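You operate a simulated robot arm through the tools that you are given. There is no shell and no other tool.

You are at the controls of a simulated robot arm. One attempt, no reset.

JOB
Fit the blue pad to the drum segment.
Fine: worn pad in the red tray, latch shut over the new one.

Only the result counts: the job must be done as asked and must still hold three seconds after the hand-in. Knocking over, shifting, dropping, spilling or breaking anything else fails it.

ROBOT AND FRAMES
A 7-joint arm with a two-finger parallel gripper, fixed in place. Base frame: the origin is at the foot of the arm, x ahead of it, y to its left, z up; the work surface is at about z = 850. Readings come in mm, rad, newtons and seconds.
Its first joint turns from -2.304 to 2.304 rad. Payload 3.91 kg.
The TCP is the grasp point between the finger pads, 30 mm short of the fingertips. In the tool frame z runs along the fingers and y along their closing line. Largest opening 110 mm; finger width 20, thickness 10; the body of the gripper, 48 by 112 mm, starts 55 mm behind the TCP.
Orientation is that of the tool frame in the base frame, as a unit quaternion [w, x, y, z]. With the fingers straight down and closing along the base's y, the tool's x points along the base's -x, its y along +y and its z along -z.

CONTROLS
- The arm moves only by the tool apply_moves. Its argument "moves" is a list of rows, each a list of 7 numbers: the turn, a rotation vector about the base's x, y, z in rad, then the shift along the base's x, y, z in mm, then the gripper command, from -1 (shut) to 1 (fully open), values between in proportion. In form: [[wx, wy, wz, tx, ty, tz, hand], ...]. A call has 1 to 20 rows; each row is the pose to reach, as a shift and turn from the pose commanded when the call began. Rows are played at 5 a second. More than 50 mm and 0.15 rad between two rows, or a gripper value outside its range, and nothing of the call is played. Where a pose cannot be reached the arm comes as near as it can. A force on the tool above 70 N (or 10 N above the force at the start of the call, whichever is more), or a blocked arm, ends the call early, and 0.2 s more pass. The fingers move at their own pace (about 108 mm/s each) and stop on an object; they squeeze with about 42 N. The grip force told is the motor's: it shows also when the fingers shut on nothing. Time passes only in rows, and 0.2 s behind the last, so rows that repeat a pose let the fingers close. The reply holds the time, the measured pose of the TCP, the force on the tool along the base axes, the opening and the grip force, in the units named above and with some noise, with the torque about the TCP (base axes, N m) and any sound that the robot's microphone picked up.
- Cameras (640 x 400 px; columns grow to the right, rows downward): "scene" is fixed at [48.8, 498.9, 1468.5]; the picture's right is [-0.43, -0.90, 0.00], its down [-0.62, 0.29, -0.73] and it looks along [0.66, -0.31, -0.68] (base axes); focal length 309 px, centre (320, 200). "wrist" rides on the gripper at [72, 17, -103] in the tool frame; the picture's right is [-0.23, 0.97, 0.00], its down [-0.76, -0.18, -0.62] and it looks along [-0.61, -0.14, 0.78] (tool axes); focal length 222 px, centre (320, 200). There is no depth. A picture from a camera that has moved, and an enlarged one, comes with that camera's place and axes in the base frame and with its lens.
- get_image(camera): a new picture of that camera. No time passes.
- enlarge(camera, box): a new picture of the part [left, top, right, bottom] of that camera's present view, enlarged. No time passes.
- hand_in(): hands the job in; it is judged then, once.

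Places have to be worked out from the pictures, the camera data and where the tool is seen. Open the gripper and draw the arm clear of the work before you hand the job in, unless the task says otherwise.

The tools are called after "Call:" as a command line: name --pt "numbers of a row" for each row, then --argument value for the rest, lists and objects as JSON in quotes. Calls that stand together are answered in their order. apply_moves: Moves the arm, as the interface text tells. Its arguments: {"type":"object","properties":{"moves":{"type":"array","items":{"type":"array","items":{"type":"number"}}}},"required":["moves"]} The other tools are called the same way: get_image (camera) takes a picture; enlarge (camera, box) takes an enlarged picture of a part of a camera's view; hand_in () hands the job in.

At the start:

```text
t: 0.0
position: [421.6, 566.8, 1147.5]
ee_rot: [0.0, 0.0, 1.0, 0.0]
force: [0.1, -0.5, 0.4]
wrist_torque: [0.01, -0.01, -0.04]
opening: 110.0
gripper_force: 0.1
```

scene: 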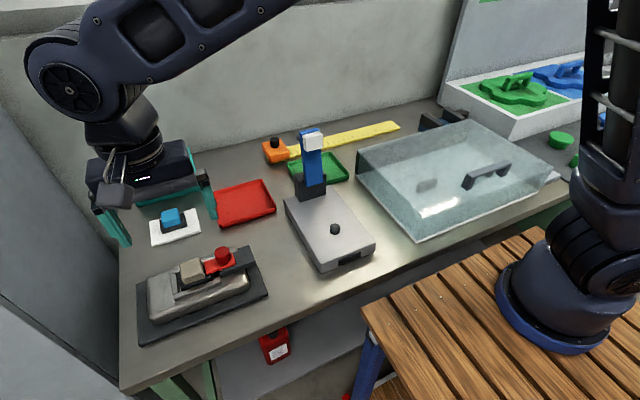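
wrist: 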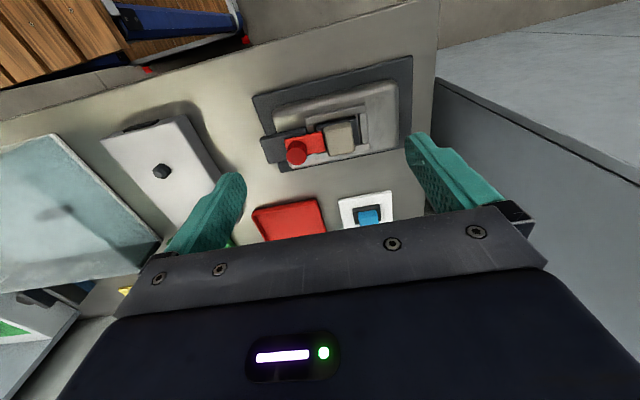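

I see the drum segment (grey, with a grey pad and a red latch knob), the blue pad on a white plate, and the red tray. I'll take closer pictures before moving.

Call:
enlarge --camera "scene" --box '[110, 180, 290, 350]'

Call:
enlarge --camera "wrist" --box '[240, 50, 440, 250]'

Call:
enlarge --camera "scene" --box '[140, 230, 270, 320]'

```text
2.35 times, centred on (200, 265) of scene
camera zoom: at [48.8, 498.9, 1468.5], right [-0.43, -0.9, 0.0], down [-0.62, 0.29, -0.73], along [0.66, -0.31, -0.68], focal length 728 px, centre (602, 47)
```

zoom: 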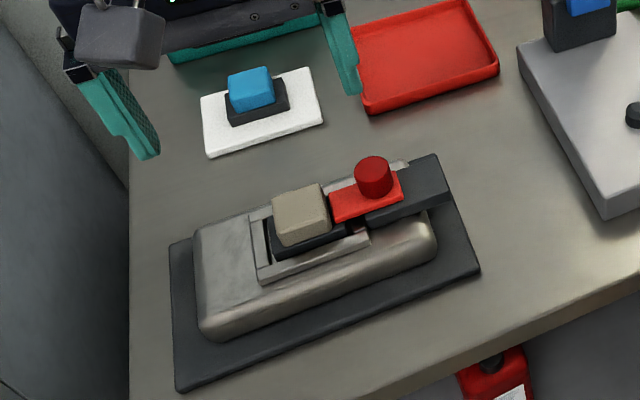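

```text
2.00 times, centred on (340, 150) of wrist
camera zoom: at [348.9, 583.2, 1251.0], right [0.23, 0.97, 0.0], down [0.76, -0.18, 0.62], along [0.61, -0.14, -0.78], focal length 444 px, centre (280, 300)
```

zoom: 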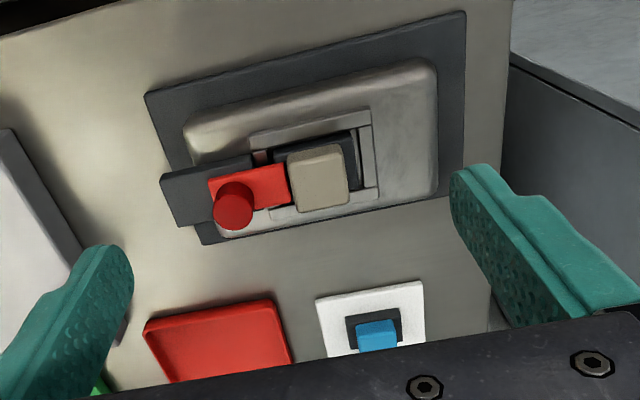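

```text
4.44 times, centred on (205, 275) of scene
camera zoom: at [48.8, 498.9, 1468.5], right [-0.43, -0.9, 0.0], down [-0.62, 0.29, -0.73], along [0.66, -0.31, -0.68], focal length 1375 px, centre (831, -133)
```

zoom: 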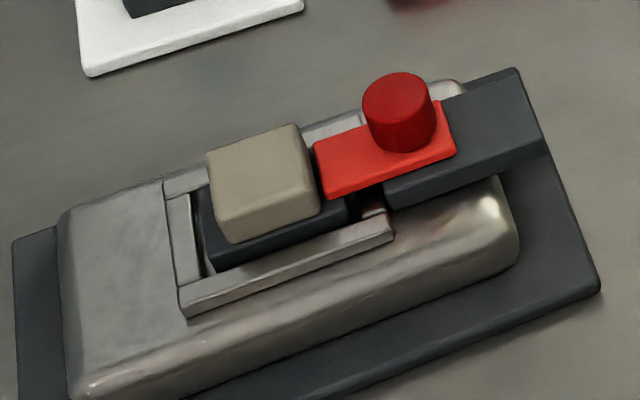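

The scene shows the base plate at roughly x 420–576, y 449–707, with the latch knob near (500, 509, ~940). I'm lowering the wrist camera to look more closely at the latch and worn pad while staying well clear of them.

Call:
apply_moves --pt "0 0 0 -5 -10 -30 1" --pt "0 0 0 -10 -20 -60 1" --pt "0 0 0 -15 -30 -90 1" --pt "0 0 0 -15 -30 -90 1"

Call:
get_image --camera "wrist"

Call:
enlarge --camera "wrist" --box '[200, 80, 440, 230]'

```text
t: 1.0
position: [403.5, 537.8, 1055.7]
ee_rot: [-0.001, 0.0, 1.0, 0.0]
force: [-0.5, 0.1, -0.8]
wrist_torque: [-0.01, -0.02, 0.01]
opening: 110.2
gripper_force: 0.1
```

```text
taken
camera wrist: at [332.7, 555.2, 1159.4], right [0.23, 0.97, 0.0], down [0.76, -0.18, 0.62], along [0.61, -0.14, -0.78], focal length 222 px, centre (320, 200)
```

wrist: 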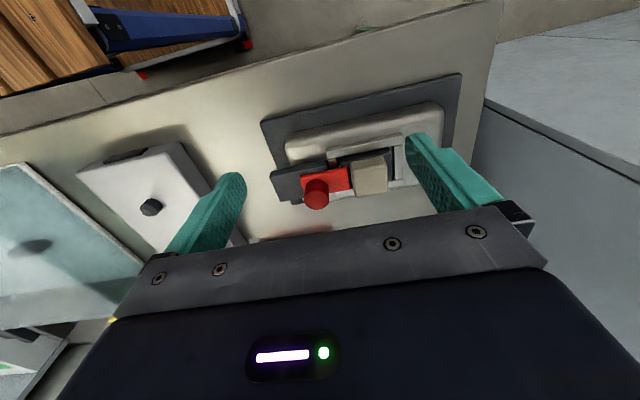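

```text
2.67 times, centred on (320, 155) of wrist
camera zoom: at [332.7, 555.2, 1159.4], right [0.23, 0.97, 0.0], down [0.76, -0.18, 0.62], along [0.61, -0.14, -0.78], focal length 592 px, centre (320, 320)
```

zoom: 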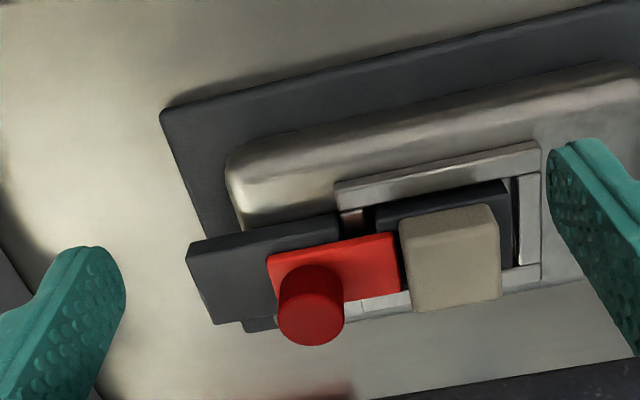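

Triangulating from both cameras puts the knob top at about (500, 511, 944). I'll zoom in further on both views to get the latch bar, pad handle and slot dimensions.

Call:
enlarge --camera "wrist" --box '[262, 130, 422, 230]'

Call:
enlarge --camera "scene" --box '[172, 235, 252, 295]'

Call:
enlarge --camera "scene" --box '[140, 195, 220, 250]'

Call:
get_image --camera "scene"

```text
4.00 times, centred on (342, 180) of wrist
camera zoom: at [332.7, 555.2, 1159.4], right [0.23, 0.97, 0.0], down [0.76, -0.18, 0.62], along [0.61, -0.14, -0.78], focal length 888 px, centre (232, 280)
```

zoom: 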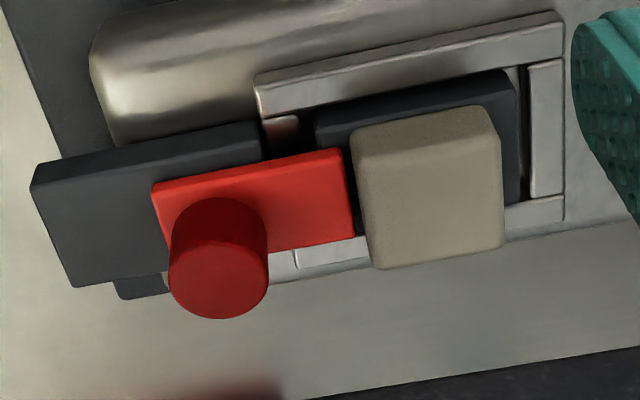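

```text
6.67 times, centred on (212, 265) of scene
camera zoom: at [48.8, 498.9, 1468.5], right [-0.43, -0.9, 0.0], down [-0.62, 0.29, -0.73], along [0.66, -0.31, -0.68], focal length 2063 px, centre (1040, -233)
```

zoom: 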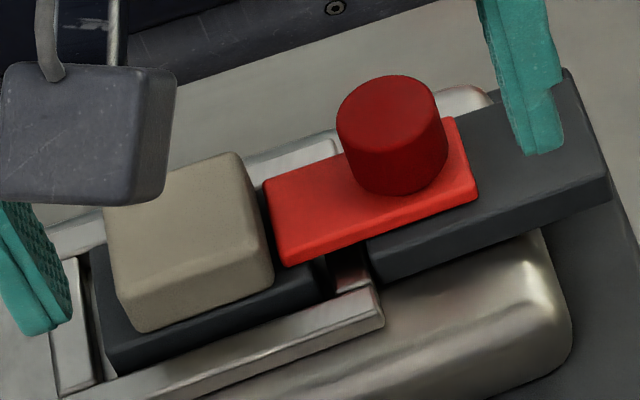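

```text
7.27 times, centred on (180, 222) of scene
camera zoom: at [48.8, 498.9, 1468.5], right [-0.43, -0.9, 0.0], down [-0.62, 0.29, -0.73], along [0.66, -0.31, -0.68], focal length 2250 px, centre (1338, 36)
```

zoom: 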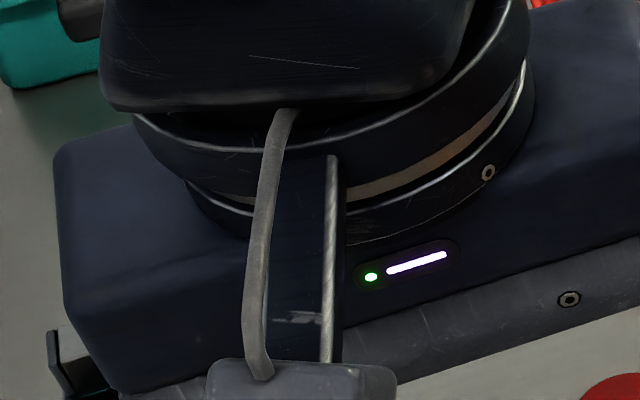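

```text
taken
```

scene: 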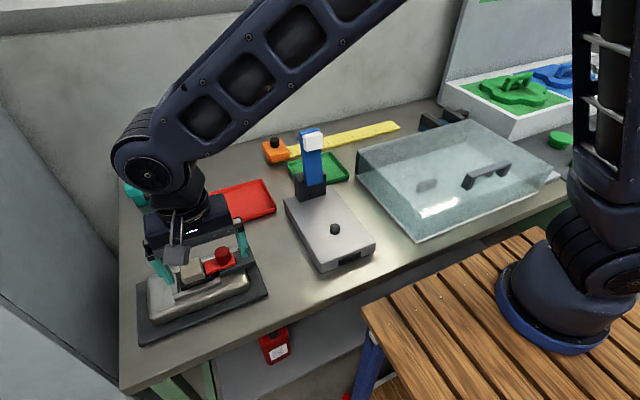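

The red bar spans roughly x 484–516, y 493–555 with its top at about z 913, and it overhangs the pad base. To pin down heights I'll yaw the wrist 90° and view the fixture along y, keeping the fingertips above z 1020.

Call:
apply_moves --pt "0 0 0.14 8 -6 0 1" --pt "0 0 0.28 17 -13 0 1" --pt "0 0 0.42 26 -20 0 1" --pt "0 0 0.56 35 -27 0 1" --pt "0 0 0.7 44 -34 0 1" --pt "0 0 0.84 53 -41 0 1" --pt "0 0 0.98 62 -48 0 1" --pt "0 0 1.12 71 -54 0 1" --pt "0 0 1.26 80 -60 0 1" --pt "0 0 1.4 88 -64 0 1" --pt "0 0 1.5208 95 -68 0 1" --pt "0 0 1.5708 95 -68 0 1"

Call:
get_image --camera "wrist"

Call:
get_image --camera "scene"

```text
t: 3.6
position: [499.4, 469.1, 1056.2]
ee_rot: [0.0, 0.708, -0.706, -0.001]
force: [-0.2, 0.1, 0.2]
wrist_torque: [-0.01, 0.0, -0.01]
opening: 109.8
gripper_force: 0.1
```

```text
taken
camera wrist: at [484.3, 396.2, 1161.0], right [-0.97, 0.23, 0.0], down [0.18, 0.76, 0.62], along [0.14, 0.61, -0.78], focal length 222 px, centre (320, 200)
```

wrist: 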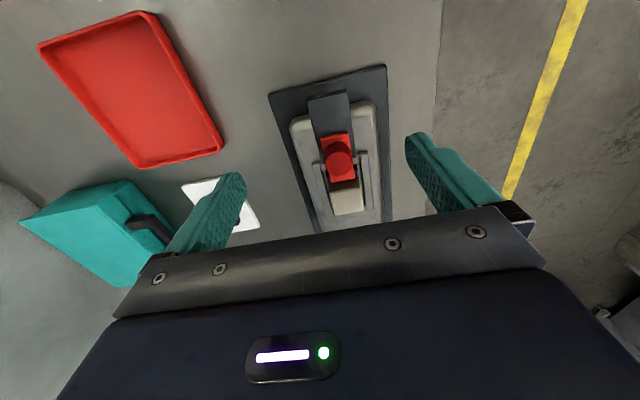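

```text
taken
```

scene: 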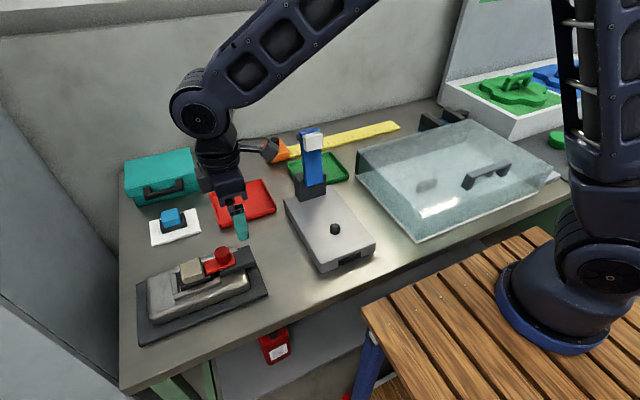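

A teal toolbox stands behind the white plate, so I'll have to keep clear of it. I'm zooming in on the fixture from this new angle and on the blue pad.

Call:
enlarge --camera "wrist" --box '[260, 60, 420, 240]'

Call:
enlarge --camera "wrist" --box '[290, 120, 390, 220]'

Call:
enlarge --camera "scene" --box '[115, 145, 215, 255]'

Call:
enlarge --camera "scene" --box '[140, 240, 220, 300]'

```text
2.22 times, centred on (340, 150) of wrist
camera zoom: at [484.3, 396.2, 1161.0], right [-0.97, 0.23, 0.0], down [0.18, 0.76, 0.62], along [0.14, 0.61, -0.78], focal length 494 px, centre (276, 311)
```

zoom: 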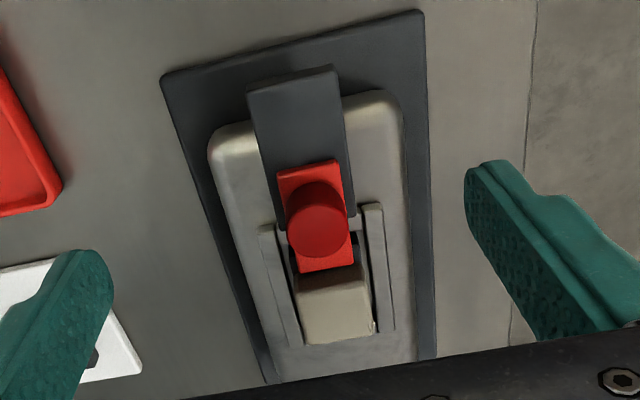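

```text
4.00 times, centred on (340, 170) of wrist
camera zoom: at [484.3, 396.2, 1161.0], right [-0.97, 0.23, 0.0], down [0.18, 0.76, 0.62], along [0.14, 0.61, -0.78], focal length 888 px, centre (240, 320)
```

zoom: 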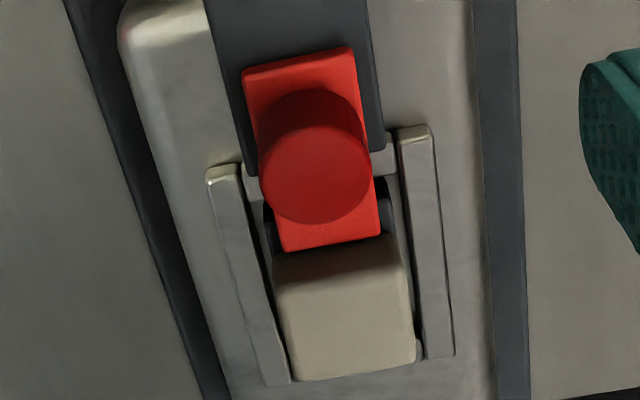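

```text
3.64 times, centred on (165, 200) of scene
camera zoom: at [48.8, 498.9, 1468.5], right [-0.43, -0.9, 0.0], down [-0.62, 0.29, -0.73], along [0.66, -0.31, -0.68], focal length 1125 px, centre (884, 200)
```

zoom: 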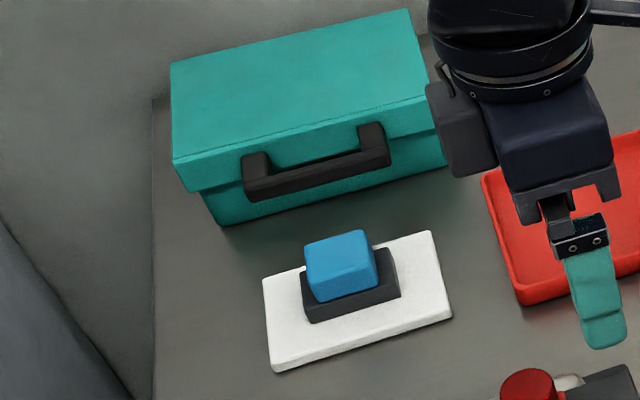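

```text
6.67 times, centred on (180, 270) of scene
camera zoom: at [48.8, 498.9, 1468.5], right [-0.43, -0.9, 0.0], down [-0.62, 0.29, -0.73], along [0.66, -0.31, -0.68], focal length 2063 px, centre (1253, -267)
```

zoom: 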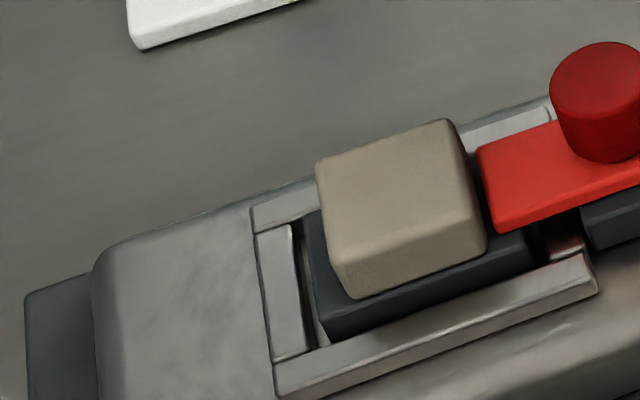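

Using all three views, I now have:
- **Red bar:** y 495–555, top z≈925.
- **Knob:** top at (491, 512.5, 955), Ø28.
- **Pad handle:** about 40×40 at (491, 578.5), top z≈940.
- **Pad base:** top z≈920, about 60×60.

I'll close the gripper and hover over the gap between the knob and the handle to check alignment.

Call:
apply_moves --pt "0 0 0 -5 25 0 -1" --pt "0 0 0 -10 50 0 -1" --pt "0 0 0 -10.6 73.2 0 -1" --pt "0 0 0 -10.6 73.2 -25 -1" --pt "0 0 0 -10.6 73.2 -45 -1" --pt "0 0 0 -10.6 73.2 -45 -1"

Call:
get_image --camera "wrist"

Call:
enlarge --camera "scene" --box '[150, 200, 290, 310]'

```text
t: 5.0
position: [489.0, 542.4, 1013.8]
ee_rot: [0.0, -0.707, 0.707, 0.001]
force: [0.5, -0.2, -0.4]
wrist_torque: [0.0, -0.01, -0.02]
opening: 0.1
gripper_force: 37.8
```

```text
taken
camera wrist: at [473.0, 470.5, 1116.1], right [-0.97, 0.23, 0.0], down [0.18, 0.76, 0.62], along [0.14, 0.61, -0.78], focal length 222 px, centre (320, 200)
```

wrist: 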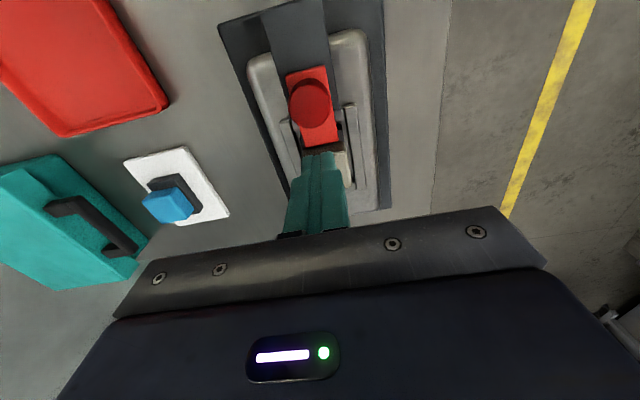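

```text
3.64 times, centred on (220, 255) of scene
camera zoom: at [48.8, 498.9, 1468.5], right [-0.43, -0.9, 0.0], down [-0.62, 0.29, -0.73], along [0.66, -0.31, -0.68], focal length 1125 px, centre (684, 0)
```

zoom: 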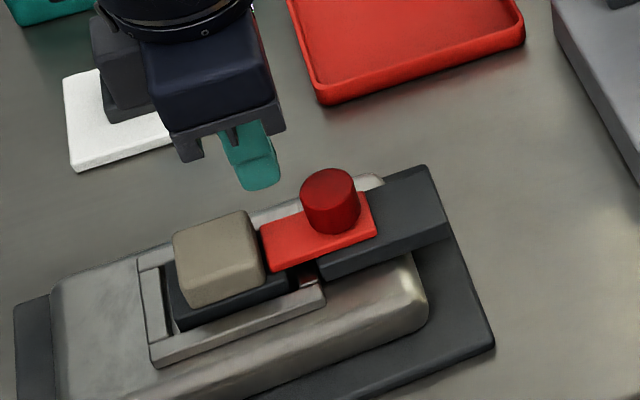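

The closed fingers hover over the gap at about (490, 542), between the knob edge (y 526) and the handle (y 558). I'll lower slowly to TCP z≈963, which keeps the fingertips just above the bar.

Call:
apply_moves --pt "0 0 0 0 0 -12 -1" --pt "0 0 0 0 0 -24 -1" --pt "0 0 0 0 0 -34 -1" --pt "0 0 0 0 0 -40 -1" --pt "0 0 0 0 0 -45 -1" --pt "0 0 0 0 0 -49 -1" --pt "0 0 0 0 0 -49 -1"

Call:
enlarge --camera "scene" --box '[170, 220, 260, 290]'

Call:
enlarge --camera "wrist" --box '[240, 40, 420, 220]'

```text
t: 6.6
position: [490.0, 540.1, 963.0]
ee_rot: [0.0, -0.707, 0.707, 0.0]
force: [0.4, -1.0, 0.0]
wrist_torque: [0.0, 0.01, 0.01]
opening: 0.0
gripper_force: 37.7
```

```text
5.71 times, centred on (215, 255) of scene
camera zoom: at [48.8, 498.9, 1468.5], right [-0.43, -0.9, 0.0], down [-0.62, 0.29, -0.73], along [0.66, -0.31, -0.68], focal length 1768 px, centre (920, -114)
```

zoom: 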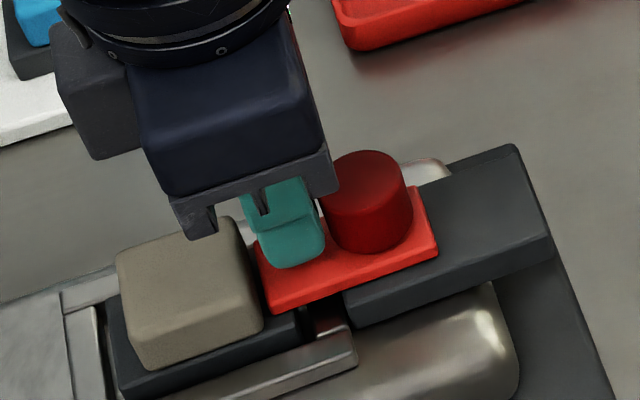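

```text
2.22 times, centred on (330, 130) of wrist
camera zoom: at [473.5, 468.7, 1067.0], right [-0.97, 0.23, 0.0], down [0.18, 0.76, 0.62], along [0.14, 0.61, -0.78], focal length 494 px, centre (298, 356)
```

zoom: 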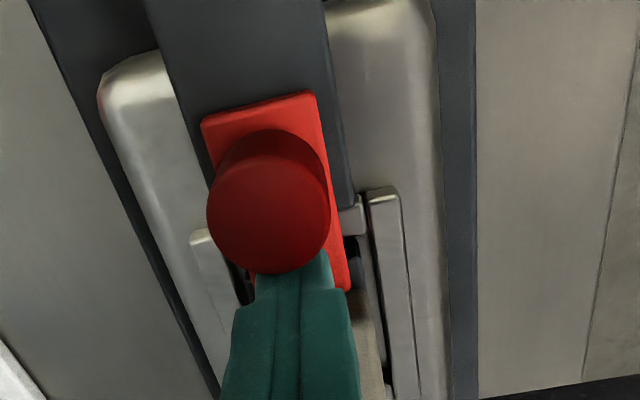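

The fingers sit between the knob and handle without contact. I'll push slowly in -y and watch the force, to test whether the latch slides that way.

Call:
apply_moves --pt "0 0 0 0 -3 0 -1" --pt "0 0 0 0 -6 0 -1" --pt "0 0 0 0 -9 0 -1" --pt "0 0 0 0 -12 0 -1" --pt "0 0 0 0 -12 0 -1"

Call:
enlarge --camera "scene" --box '[170, 220, 260, 290]'

```text
t: 7.8
position: [490.0, 529.3, 964.0]
ee_rot: [0.0, -0.707, 0.707, 0.0]
force: [0.4, 0.7, 0.6]
wrist_torque: [0.02, 0.0, 0.0]
opening: 0.0
gripper_force: 37.9
```

```text
5.71 times, centred on (215, 255) of scene
camera zoom: at [48.8, 498.9, 1468.5], right [-0.43, -0.9, 0.0], down [-0.62, 0.29, -0.73], along [0.66, -0.31, -0.68], focal length 1768 px, centre (920, -114)
```

zoom: 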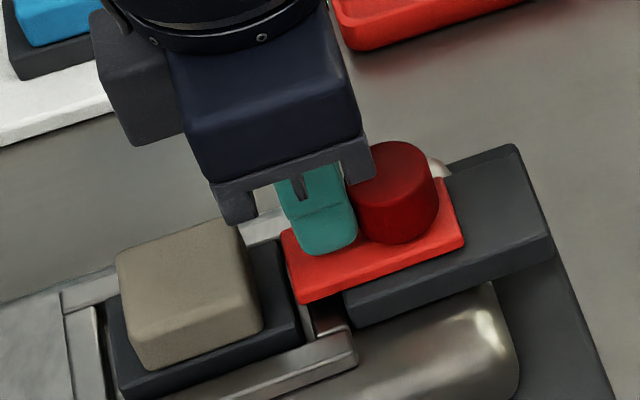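

The bar slides freely in -y with almost no force, having moved about 10 mm. I'll keep pushing until it is clear of the pad base.

Call:
apply_moves --pt "0 0 0 0 -4 0 -1" --pt "0 0 0 0 -8 0 -1" --pt "0 0 0 0 -12 0 -1" --pt "0 0 0 0 -16 0 -1" --pt "0 0 0 0 -20 0 -1" --pt "0 0 0 0 -20 0 -1"

Call:
enlarge --camera "scene" --box '[170, 220, 260, 290]'

```text
t: 9.2
position: [489.8, 509.3, 962.9]
ee_rot: [0.0, 0.707, -0.707, 0.0]
force: [0.5, -0.5, -0.4]
wrist_torque: [-0.02, 0.0, -0.03]
opening: 0.0
gripper_force: 37.3
```

```text
5.71 times, centred on (215, 255) of scene
camera zoom: at [48.8, 498.9, 1468.5], right [-0.43, -0.9, 0.0], down [-0.62, 0.29, -0.73], along [0.66, -0.31, -0.68], focal length 1768 px, centre (920, -114)
```

zoom: 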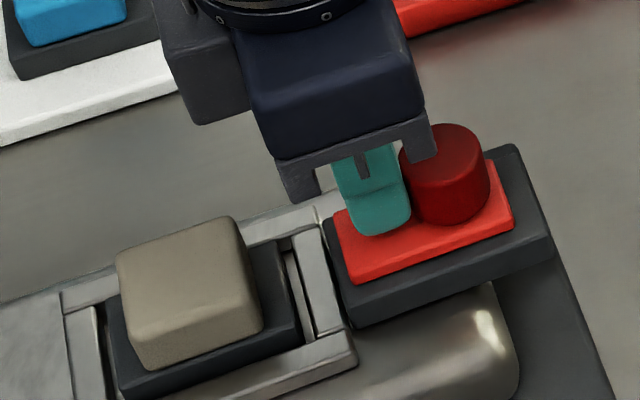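

The latch bar is now fully clear, with its end at about y 523, and both end walls of the slot are visible. I'll back off, rise, and hover over the worn pad handle with the fingers open across x.

Call:
apply_moves --pt "0 0 0 0 4 0 -1" --pt "0 0 0 0 4 25 -1" --pt "0 0 0 0 4 50 -1" --pt "0 0 0 0 35 50 -0.3" --pt "0 0 0 0 68.5 50 0.3" --pt "0 0 0 0 68.5 40 0.3" --pt "0 0 0 0 68.5 40 0.3"

Call:
get_image --camera "wrist"

Call:
enlarge --camera "scene" --box '[150, 220, 260, 300]'

Call:
enlarge --camera "wrist" --box '[240, 40, 440, 240]'

```text
t: 10.8
position: [489.0, 578.7, 1002.0]
ee_rot: [0.0, -0.707, 0.707, 0.0]
force: [0.1, 0.0, -0.1]
wrist_torque: [-0.01, -0.01, 0.01]
opening: 71.4
gripper_force: 0.0
```

```text
taken
camera wrist: at [473.7, 506.5, 1105.8], right [-0.97, 0.23, 0.0], down [0.18, 0.76, 0.62], along [0.14, 0.61, -0.78], focal length 222 px, centre (320, 200)
```

wrist: 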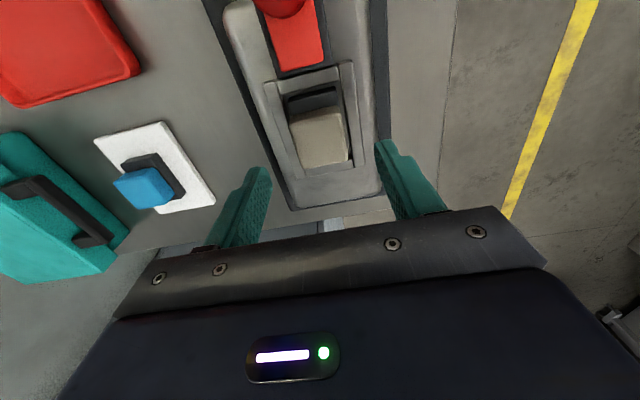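

```text
5.00 times, centred on (205, 260) of scene
camera zoom: at [48.8, 498.9, 1468.5], right [-0.43, -0.9, 0.0], down [-0.62, 0.29, -0.73], along [0.66, -0.31, -0.68], focal length 1547 px, centre (895, -100)
```

zoom: 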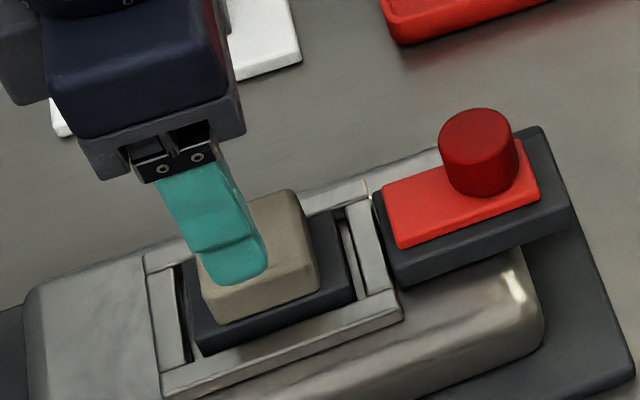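

```text
2.00 times, centred on (340, 140) of wrist
camera zoom: at [473.7, 506.5, 1105.8], right [-0.97, 0.23, 0.0], down [0.18, 0.76, 0.62], along [0.14, 0.61, -0.78], focal length 444 px, centre (280, 320)
```

zoom: 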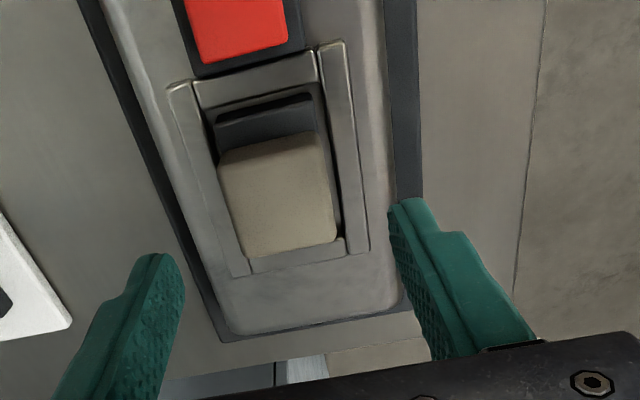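

I'm above the pad. A tight zoom will refine the block and slot coordinates before descending.

Call:
enlarge --camera "wrist" --box '[265, 50, 385, 190]'

Call:
enlarge --camera "wrist" --box '[80, 110, 230, 230]'

```text
2.86 times, centred on (325, 120) of wrist
camera zoom: at [473.7, 506.5, 1105.8], right [-0.97, 0.23, 0.0], down [0.18, 0.76, 0.62], along [0.14, 0.61, -0.78], focal length 635 px, centre (306, 429)
```

zoom: 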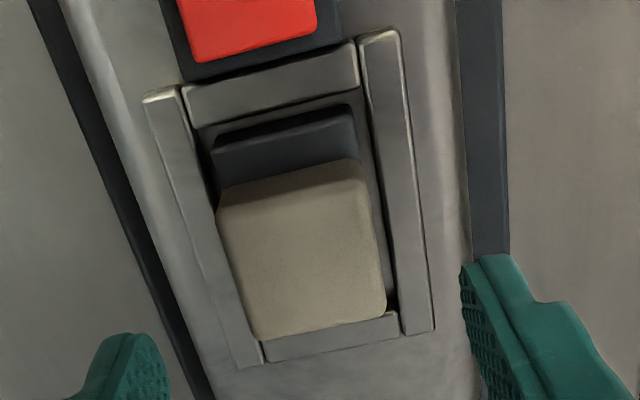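

```text
3.33 times, centred on (155, 170) of wrist
camera zoom: at [473.7, 506.5, 1105.8], right [-0.97, 0.23, 0.0], down [0.18, 0.76, 0.62], along [0.14, 0.61, -0.78], focal length 740 px, centre (870, 300)
```

zoom: 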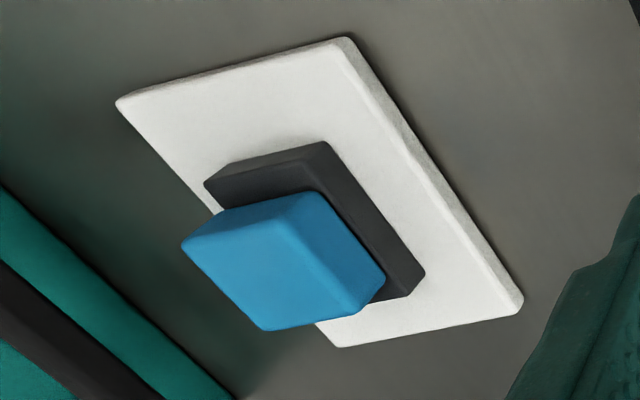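

The block is centred at (491, 578.5), and the slot measures about y 543–611 against a 60 mm pad base, so y is loose and x is snug. I'll descend to TCP z≈954 and close on the block.

Call:
apply_moves --pt "0 0 0 0 0 -15 0.3" --pt "0 0 0 0 0 -30 0.3" --pt "0 0 0 0 0 -40 0.3" --pt "0 0 0 0 0 -45 0.3" --pt "0 0 0 0 0 -49 0.3" --pt "0 0 0 0 0 -49 0.3"

Call:
enlarge --camera "scene" --box '[150, 220, 260, 300]'

Call:
enlarge --camera "wrist" --box '[240, 20, 440, 220]'

```text
t: 12.2
position: [488.4, 577.9, 954.6]
ee_rot: [0.0, 0.707, -0.707, 0.0]
force: [0.1, -0.3, -0.5]
wrist_torque: [-0.02, 0.0, -0.02]
opening: 71.6
gripper_force: 0.0
```

```text
5.00 times, centred on (205, 260) of scene
camera zoom: at [48.8, 498.9, 1468.5], right [-0.43, -0.9, 0.0], down [-0.62, 0.29, -0.73], along [0.66, -0.31, -0.68], focal length 1547 px, centre (895, -100)
```

zoom: 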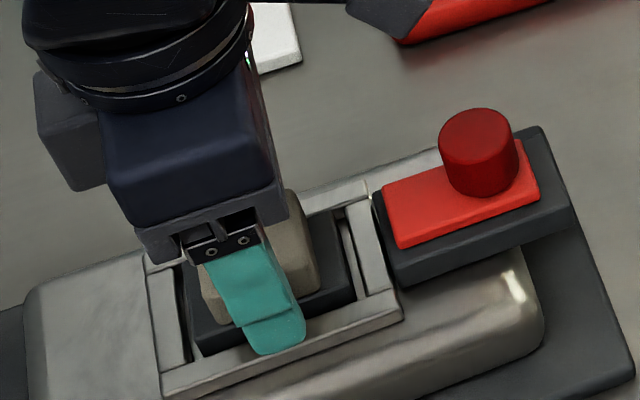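

```text
2.00 times, centred on (340, 120) of wrist
camera zoom: at [473.2, 505.0, 1057.7], right [-0.97, 0.23, 0.0], down [0.18, 0.76, 0.62], along [0.14, 0.61, -0.78], focal length 444 px, centre (280, 360)
```

zoom: 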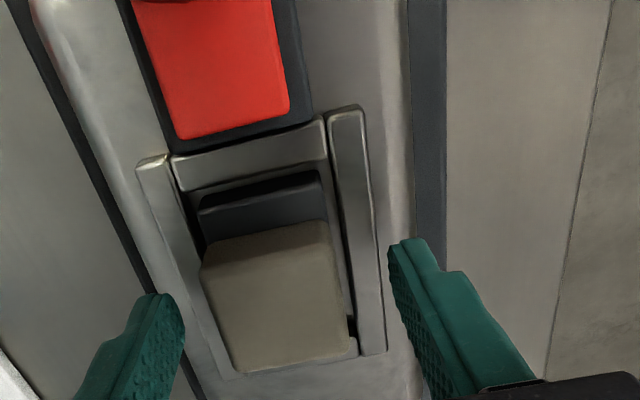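

The fingers straddle the block with clearance and no contact force. Closing on it now.

Call:
apply_moves --pt "0 0 0 0 0 0 0" --pt "0 0 0 0 0 0 -0.3" --pt "0 0 0 0 0 0 -1" --pt "0 0 0 0 0 0 -1" --pt "0 0 0 0 0 0 -1"

Call:
enlarge --camera "wrist" --box '[240, 20, 440, 220]'

```text
t: 13.4
position: [488.9, 578.3, 953.2]
ee_rot: [0.0, 0.707, -0.707, 0.0]
force: [-0.5, -0.4, 0.0]
wrist_torque: [0.01, 0.03, -0.02]
opening: 41.0
gripper_force: 42.0
```

```text
2.00 times, centred on (340, 120) of wrist
camera zoom: at [473.2, 505.0, 1057.8], right [-0.97, 0.23, 0.0], down [0.18, 0.76, 0.62], along [0.14, 0.61, -0.78], focal length 444 px, centre (280, 360)
```

zoom: 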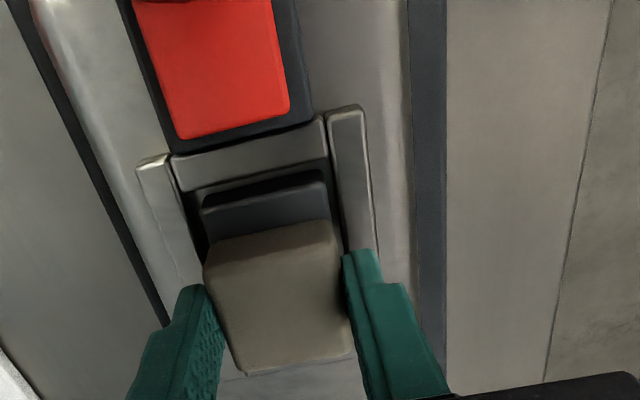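

The grip is solid at 41 mm with negligible side force. Before lifting I'll zoom in to record how the pad sits between the slot walls at this pose, as the reference for inserting the new one.

Call:
enlarge --camera "wrist" --box '[290, 70, 380, 150]'

Call:
enlarge --camera "scene" --box '[165, 245, 235, 300]'

```text
5.00 times, centred on (335, 110) of wrist
camera zoom: at [473.2, 505.0, 1057.8], right [-0.97, 0.23, 0.0], down [0.18, 0.76, 0.62], along [0.14, 0.61, -0.78], focal length 1111 px, centre (245, 650)
```

zoom: 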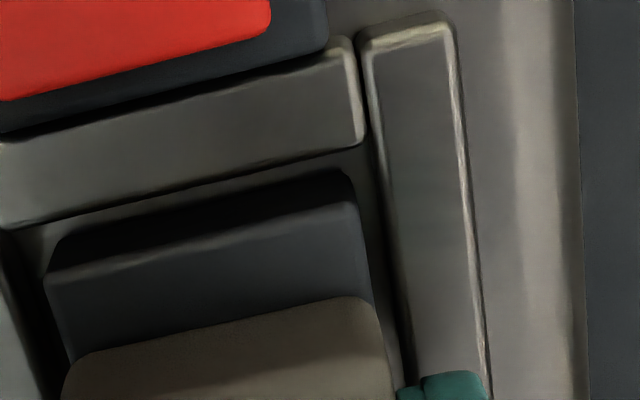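

```text
7.27 times, centred on (200, 272) of scene
camera zoom: at [48.8, 498.9, 1468.5], right [-0.43, -0.9, 0.0], down [-0.62, 0.29, -0.73], along [0.66, -0.31, -0.68], focal length 2250 px, centre (1193, -327)
```

zoom: 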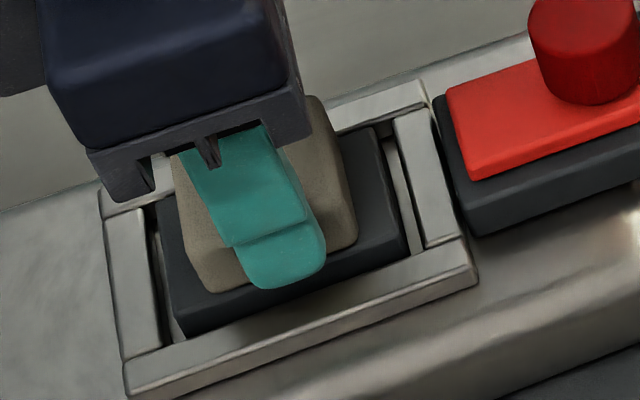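

The pad base turns out to be about 45 (x) × 60 (y) in a slot of roughly 50 × 67, so there are a few mm of clearance all round. Lifting straight up slowly now.

Call:
apply_moves --pt "0 0 0 0 0 4 -1" --pt "0 0 0 0 0 9 -1" --pt "0 0 0 0 0 16 -1" --pt "0 0 0 0 0 26 -1" --pt "0 0 0 0 0 40 -1" --pt "0 0 0 0 0 60 -1" --pt "0 0 0 0 0 80 -1" --pt "0 0 0 0 0 80 -1"

Call:
enlarge --camera "scene" --box '[130, 190, 270, 310]'

Call:
get_image --camera "wrist"

```text
t: 15.2
position: [489.5, 576.7, 1033.5]
ee_rot: [0.001, 0.707, -0.707, 0.0]
force: [-0.6, -0.3, -1.1]
wrist_torque: [0.02, -0.02, 0.01]
opening: 41.2
gripper_force: 41.1
```

```text
3.33 times, centred on (200, 250) of scene
camera zoom: at [48.8, 498.9, 1468.5], right [-0.43, -0.9, 0.0], down [-0.62, 0.29, -0.73], along [0.66, -0.31, -0.68], focal length 1031 px, centre (720, 33)
```

zoom: 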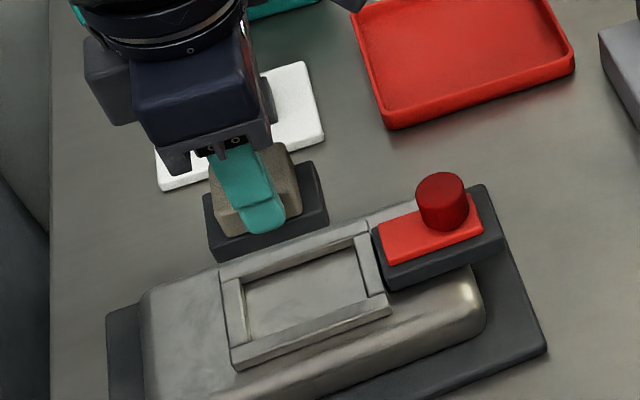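

```text
taken
camera wrist: at [474.3, 504.2, 1137.4], right [-0.97, 0.23, 0.0], down [0.18, 0.76, 0.62], along [0.14, 0.61, -0.78], focal length 222 px, centre (320, 200)
```

wrist: 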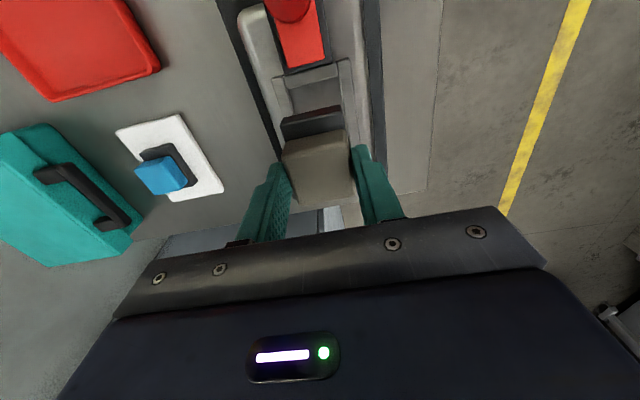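

The worn pad is out cleanly and the slot is fully visible. I'll take a close look at the empty slot for the later insertion, then carry the pad to the red tray.

Call:
enlarge --camera "scene" --box '[170, 245, 240, 305]'

Call:
enlarge --camera "scene" --box '[200, 130, 330, 235]'

Call:
get_image --camera "scene"

```text
6.67 times, centred on (205, 275) of scene
camera zoom: at [48.8, 498.9, 1468.5], right [-0.43, -0.9, 0.0], down [-0.62, 0.29, -0.73], along [0.66, -0.31, -0.68], focal length 2063 px, centre (1087, -300)
```

zoom: 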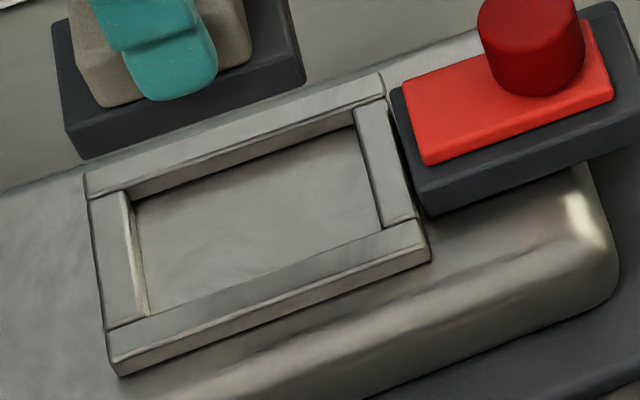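

```text
3.81 times, centred on (265, 182) of scene
camera zoom: at [48.8, 498.9, 1468.5], right [-0.43, -0.9, 0.0], down [-0.62, 0.29, -0.73], along [0.66, -0.31, -0.68], focal length 1179 px, centre (530, 267)
```

zoom: 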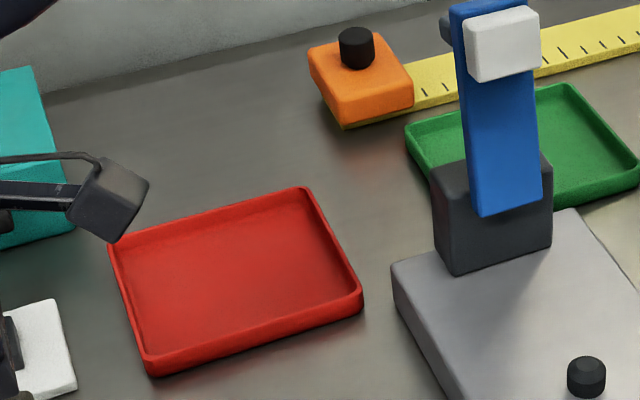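

```text
taken
```

scene: 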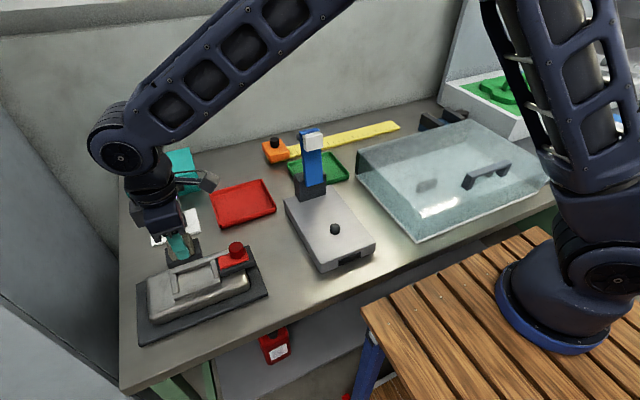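

The slot interior is about x 466–515, y 542–614, centred at (491, 578). The red tray is about x 663–797, y 345–500, so I'll carry the worn pad to above (728, 445), clear of the post device.

Call:
apply_moves --pt "0 0 0 15 -8 0 -1" --pt "0 0 0 45 -25 0 -1" --pt "0 0 0 80 -45 0 -1" --pt "0 0 0 115 -65 0 -1" --pt "0 0 0 150 -85 0 -1" --pt "0 0 0 185 -104 0 -1" --pt "0 0 0 215 -121 0 -1" --pt "0 0 0 232 -131 0 -1" --pt "0 0 0 237 -133.5 0 -1" --pt "0 0 0 237 -133.5 0 -1"

Call:
get_image --camera "scene"

Call:
get_image --camera "wrist"

```text
t: 17.4
position: [727.2, 443.4, 1035.7]
ee_rot: [0.0, 0.708, -0.707, 0.0]
force: [0.8, 0.4, -0.1]
wrist_torque: [-0.03, -0.01, -0.02]
opening: 41.1
gripper_force: 41.8
```

```text
taken
```

scene: 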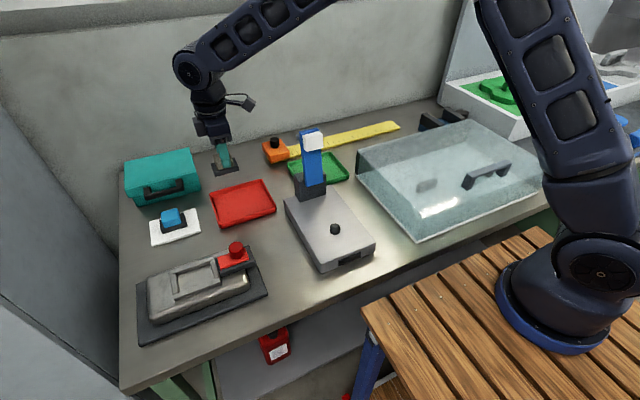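

```text
taken
camera wrist: at [711.0, 371.1, 1138.4], right [-0.97, 0.23, 0.0], down [0.18, 0.76, 0.62], along [0.14, 0.61, -0.78], focal length 222 px, centre (320, 200)
```

wrist: 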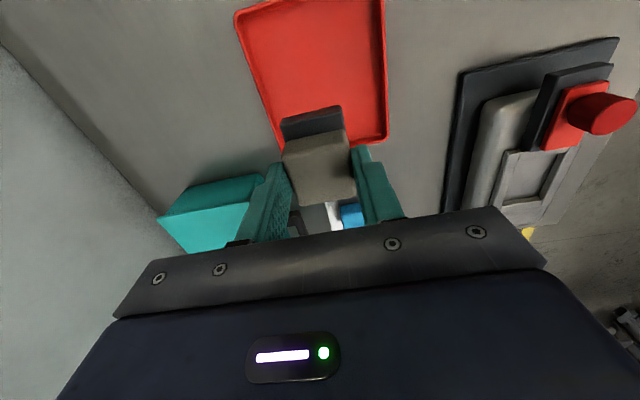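

The pad is over the tray's +y half. I'll lower it to a few mm above the estimated tray floor contact height.

Call:
apply_moves --pt "0 0 0 0 0 -20 -1" --pt "0 0 0 0 0 -45 -1" --pt "0 0 0 0 0 -70 -1" --pt "0 0 0 0 0 -90 -1" --pt "0 0 0 0 0 -105 -1" --pt "0 0 0 0 0 -115 -1" --pt "0 0 0 0 0 -119 -1" --pt "0 0 0 0 0 -119 -1"

Call:
enlarge --camera "scene" --box '[180, 140, 300, 240]'

Call:
get_image --camera "wrist"

```text
t: 19.2
position: [726.7, 444.1, 915.5]
ee_rot: [0.0, 0.707, -0.707, 0.0]
force: [-0.1, 0.3, -0.7]
wrist_torque: [-0.03, -0.01, 0.01]
opening: 41.0
gripper_force: 42.1
```

```text
4.00 times, centred on (240, 190) of scene
camera zoom: at [48.8, 498.9, 1468.5], right [-0.43, -0.9, 0.0], down [-0.62, 0.29, -0.73], along [0.66, -0.31, -0.68], focal length 1238 px, centre (640, 240)
```

zoom: 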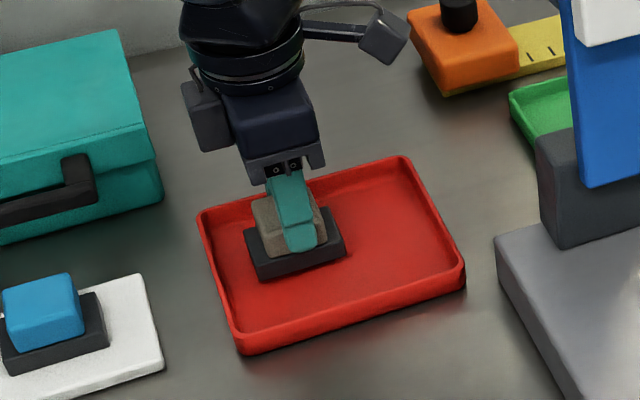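

```text
taken
camera wrist: at [711.9, 371.5, 1019.8], right [-0.97, 0.23, 0.0], down [0.18, 0.76, 0.62], along [0.14, 0.61, -0.78], focal length 222 px, centre (320, 200)
```

wrist: 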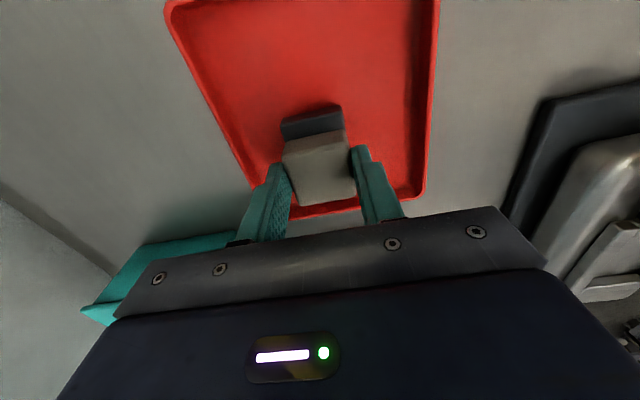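

The pad hangs just above the tray floor, well inside the rims. I'll lower in small steps until I feel contact.

Call:
apply_moves --pt "0 0 0 0 -3 -2 -1" --pt "0 0 0 0 -3 -4 -1" --pt "0 0 0 0 -3 -6 -1" --pt "0 0 0 0 -3 -7 -1" --pt "0 0 0 0 -3 -7 -1"

Call:
enlarge --camera "scene" --box '[200, 165, 280, 225]'

```text
t: 20.4
position: [726.2, 441.1, 908.8]
ee_rot: [0.0, -0.707, 0.708, 0.001]
force: [0.0, -2.0, 7.4]
wrist_torque: [-0.12, 0.05, 0.0]
opening: 41.0
gripper_force: 42.0
```

```text
6.67 times, centred on (240, 195) of scene
camera zoom: at [48.8, 498.9, 1468.5], right [-0.43, -0.9, 0.0], down [-0.62, 0.29, -0.73], along [0.66, -0.31, -0.68], focal length 2063 px, centre (853, 233)
```

zoom: 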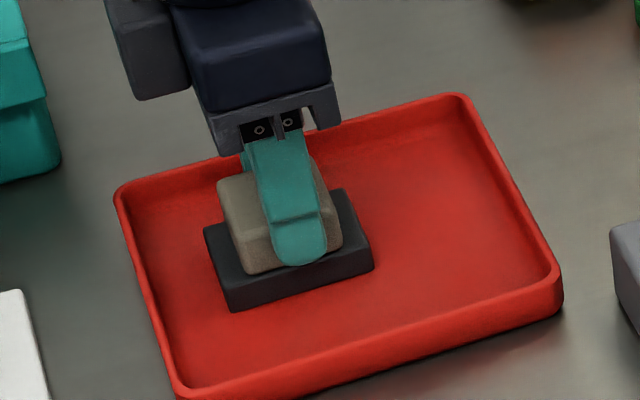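

A 7 N reaction means the pad is resting on the tray floor. Opening the fingers and rising straight up.

Call:
apply_moves --pt "0 0 0 0 0 0 -0.1" --pt "0 0 0 0 0 0 0.2" --pt "0 0 0 0 0 0 0.2" --pt "0 0 0 0 0 10 0.2" --pt "0 0 0 0 0 30 0.2" --pt "0 0 0 0 0 60 0.2" --pt "0 0 0 0 0 100 0.2" --pt "0 0 0 0 0 125 0.2" --pt "0 0 0 0 0 125 0.2"

Call:
enlarge --camera "scene" --box '[110, 130, 290, 250]'

Call:
get_image --camera "wrist"

```text
t: 22.4
position: [725.2, 443.1, 1033.3]
ee_rot: [0.0, 0.707, -0.707, -0.001]
force: [-0.7, -0.4, 0.2]
wrist_torque: [-0.01, 0.01, 0.01]
opening: 66.1
gripper_force: 0.1
```

```text
3.33 times, centred on (200, 190) of scene
camera zoom: at [48.8, 498.9, 1468.5], right [-0.43, -0.9, 0.0], down [-0.62, 0.29, -0.73], along [0.66, -0.31, -0.68], focal length 1031 px, centre (720, 233)
```

zoom: 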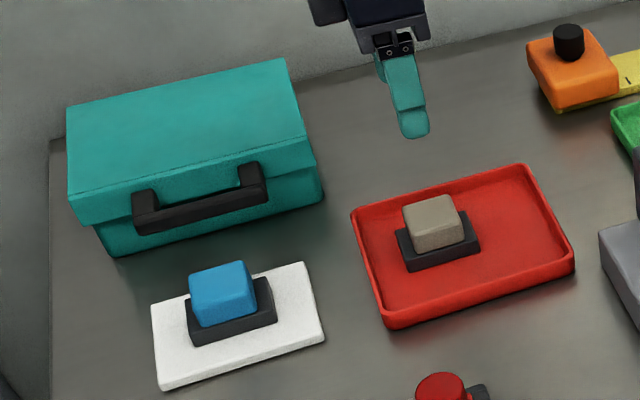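

```text
taken
camera wrist: at [709.6, 369.8, 1136.9], right [-0.97, 0.23, 0.0], down [0.18, 0.76, 0.62], along [0.14, 0.61, -0.78], focal length 222 px, centre (320, 200)
```

wrist: 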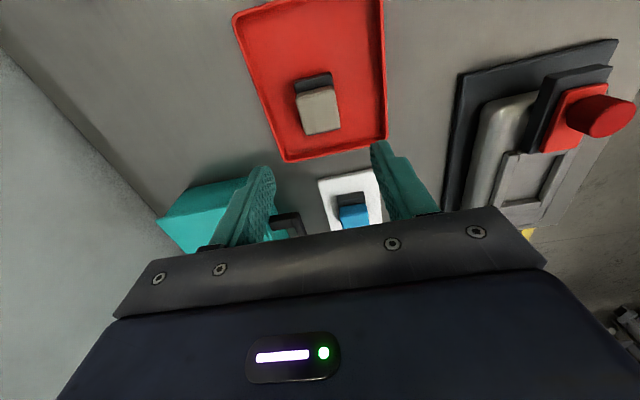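

The worn pad sits in the red tray. Now I'll measure the blue pad's pose on the white plate, including the toolbox clearance.

Call:
enlarge --camera "scene" --box '[145, 195, 215, 255]'

Call:
enlarge --camera "wrist" --box '[290, 150, 410, 240]'

Call:
enlarge --camera "scene" --box '[115, 140, 215, 215]'

```text
6.67 times, centred on (180, 225) of scene
camera zoom: at [48.8, 498.9, 1468.5], right [-0.43, -0.9, 0.0], down [-0.62, 0.29, -0.73], along [0.66, -0.31, -0.68], focal length 2063 px, centre (1253, 33)
```

zoom: 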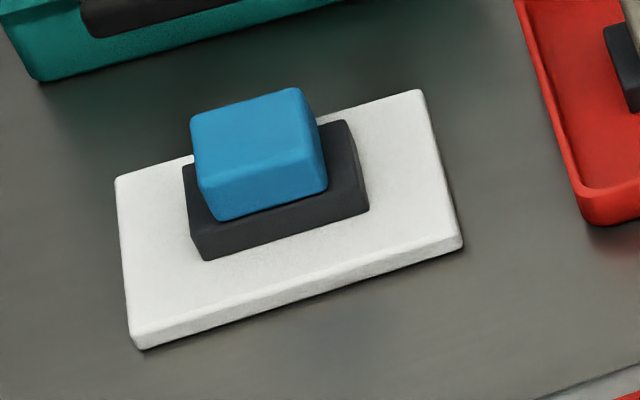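

```text
4.44 times, centred on (350, 195) of wrist
camera zoom: at [709.6, 369.8, 1136.9], right [-0.97, 0.23, 0.0], down [0.18, 0.76, 0.62], along [0.14, 0.61, -0.78], focal length 987 px, centre (187, 222)
```

zoom: 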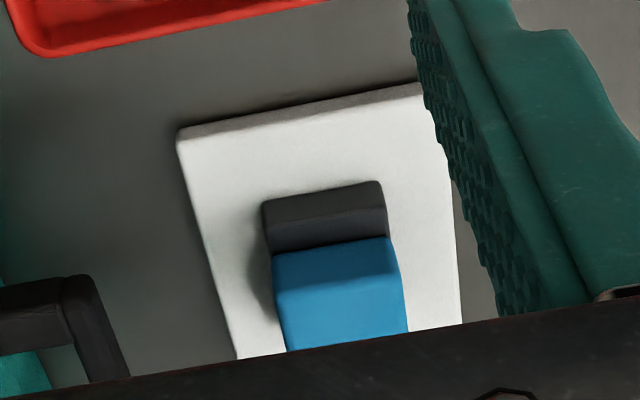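

```text
5.33 times, centred on (165, 178) of scene
camera zoom: at [48.8, 498.9, 1468.5], right [-0.43, -0.9, 0.0], down [-0.62, 0.29, -0.73], along [0.66, -0.31, -0.68], focal length 1650 px, centre (1147, 320)
```

zoom: 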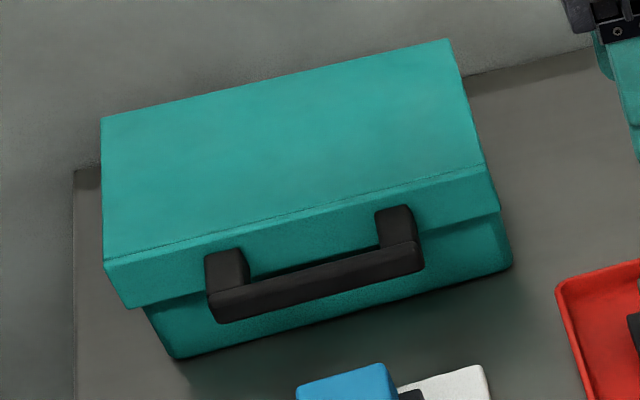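

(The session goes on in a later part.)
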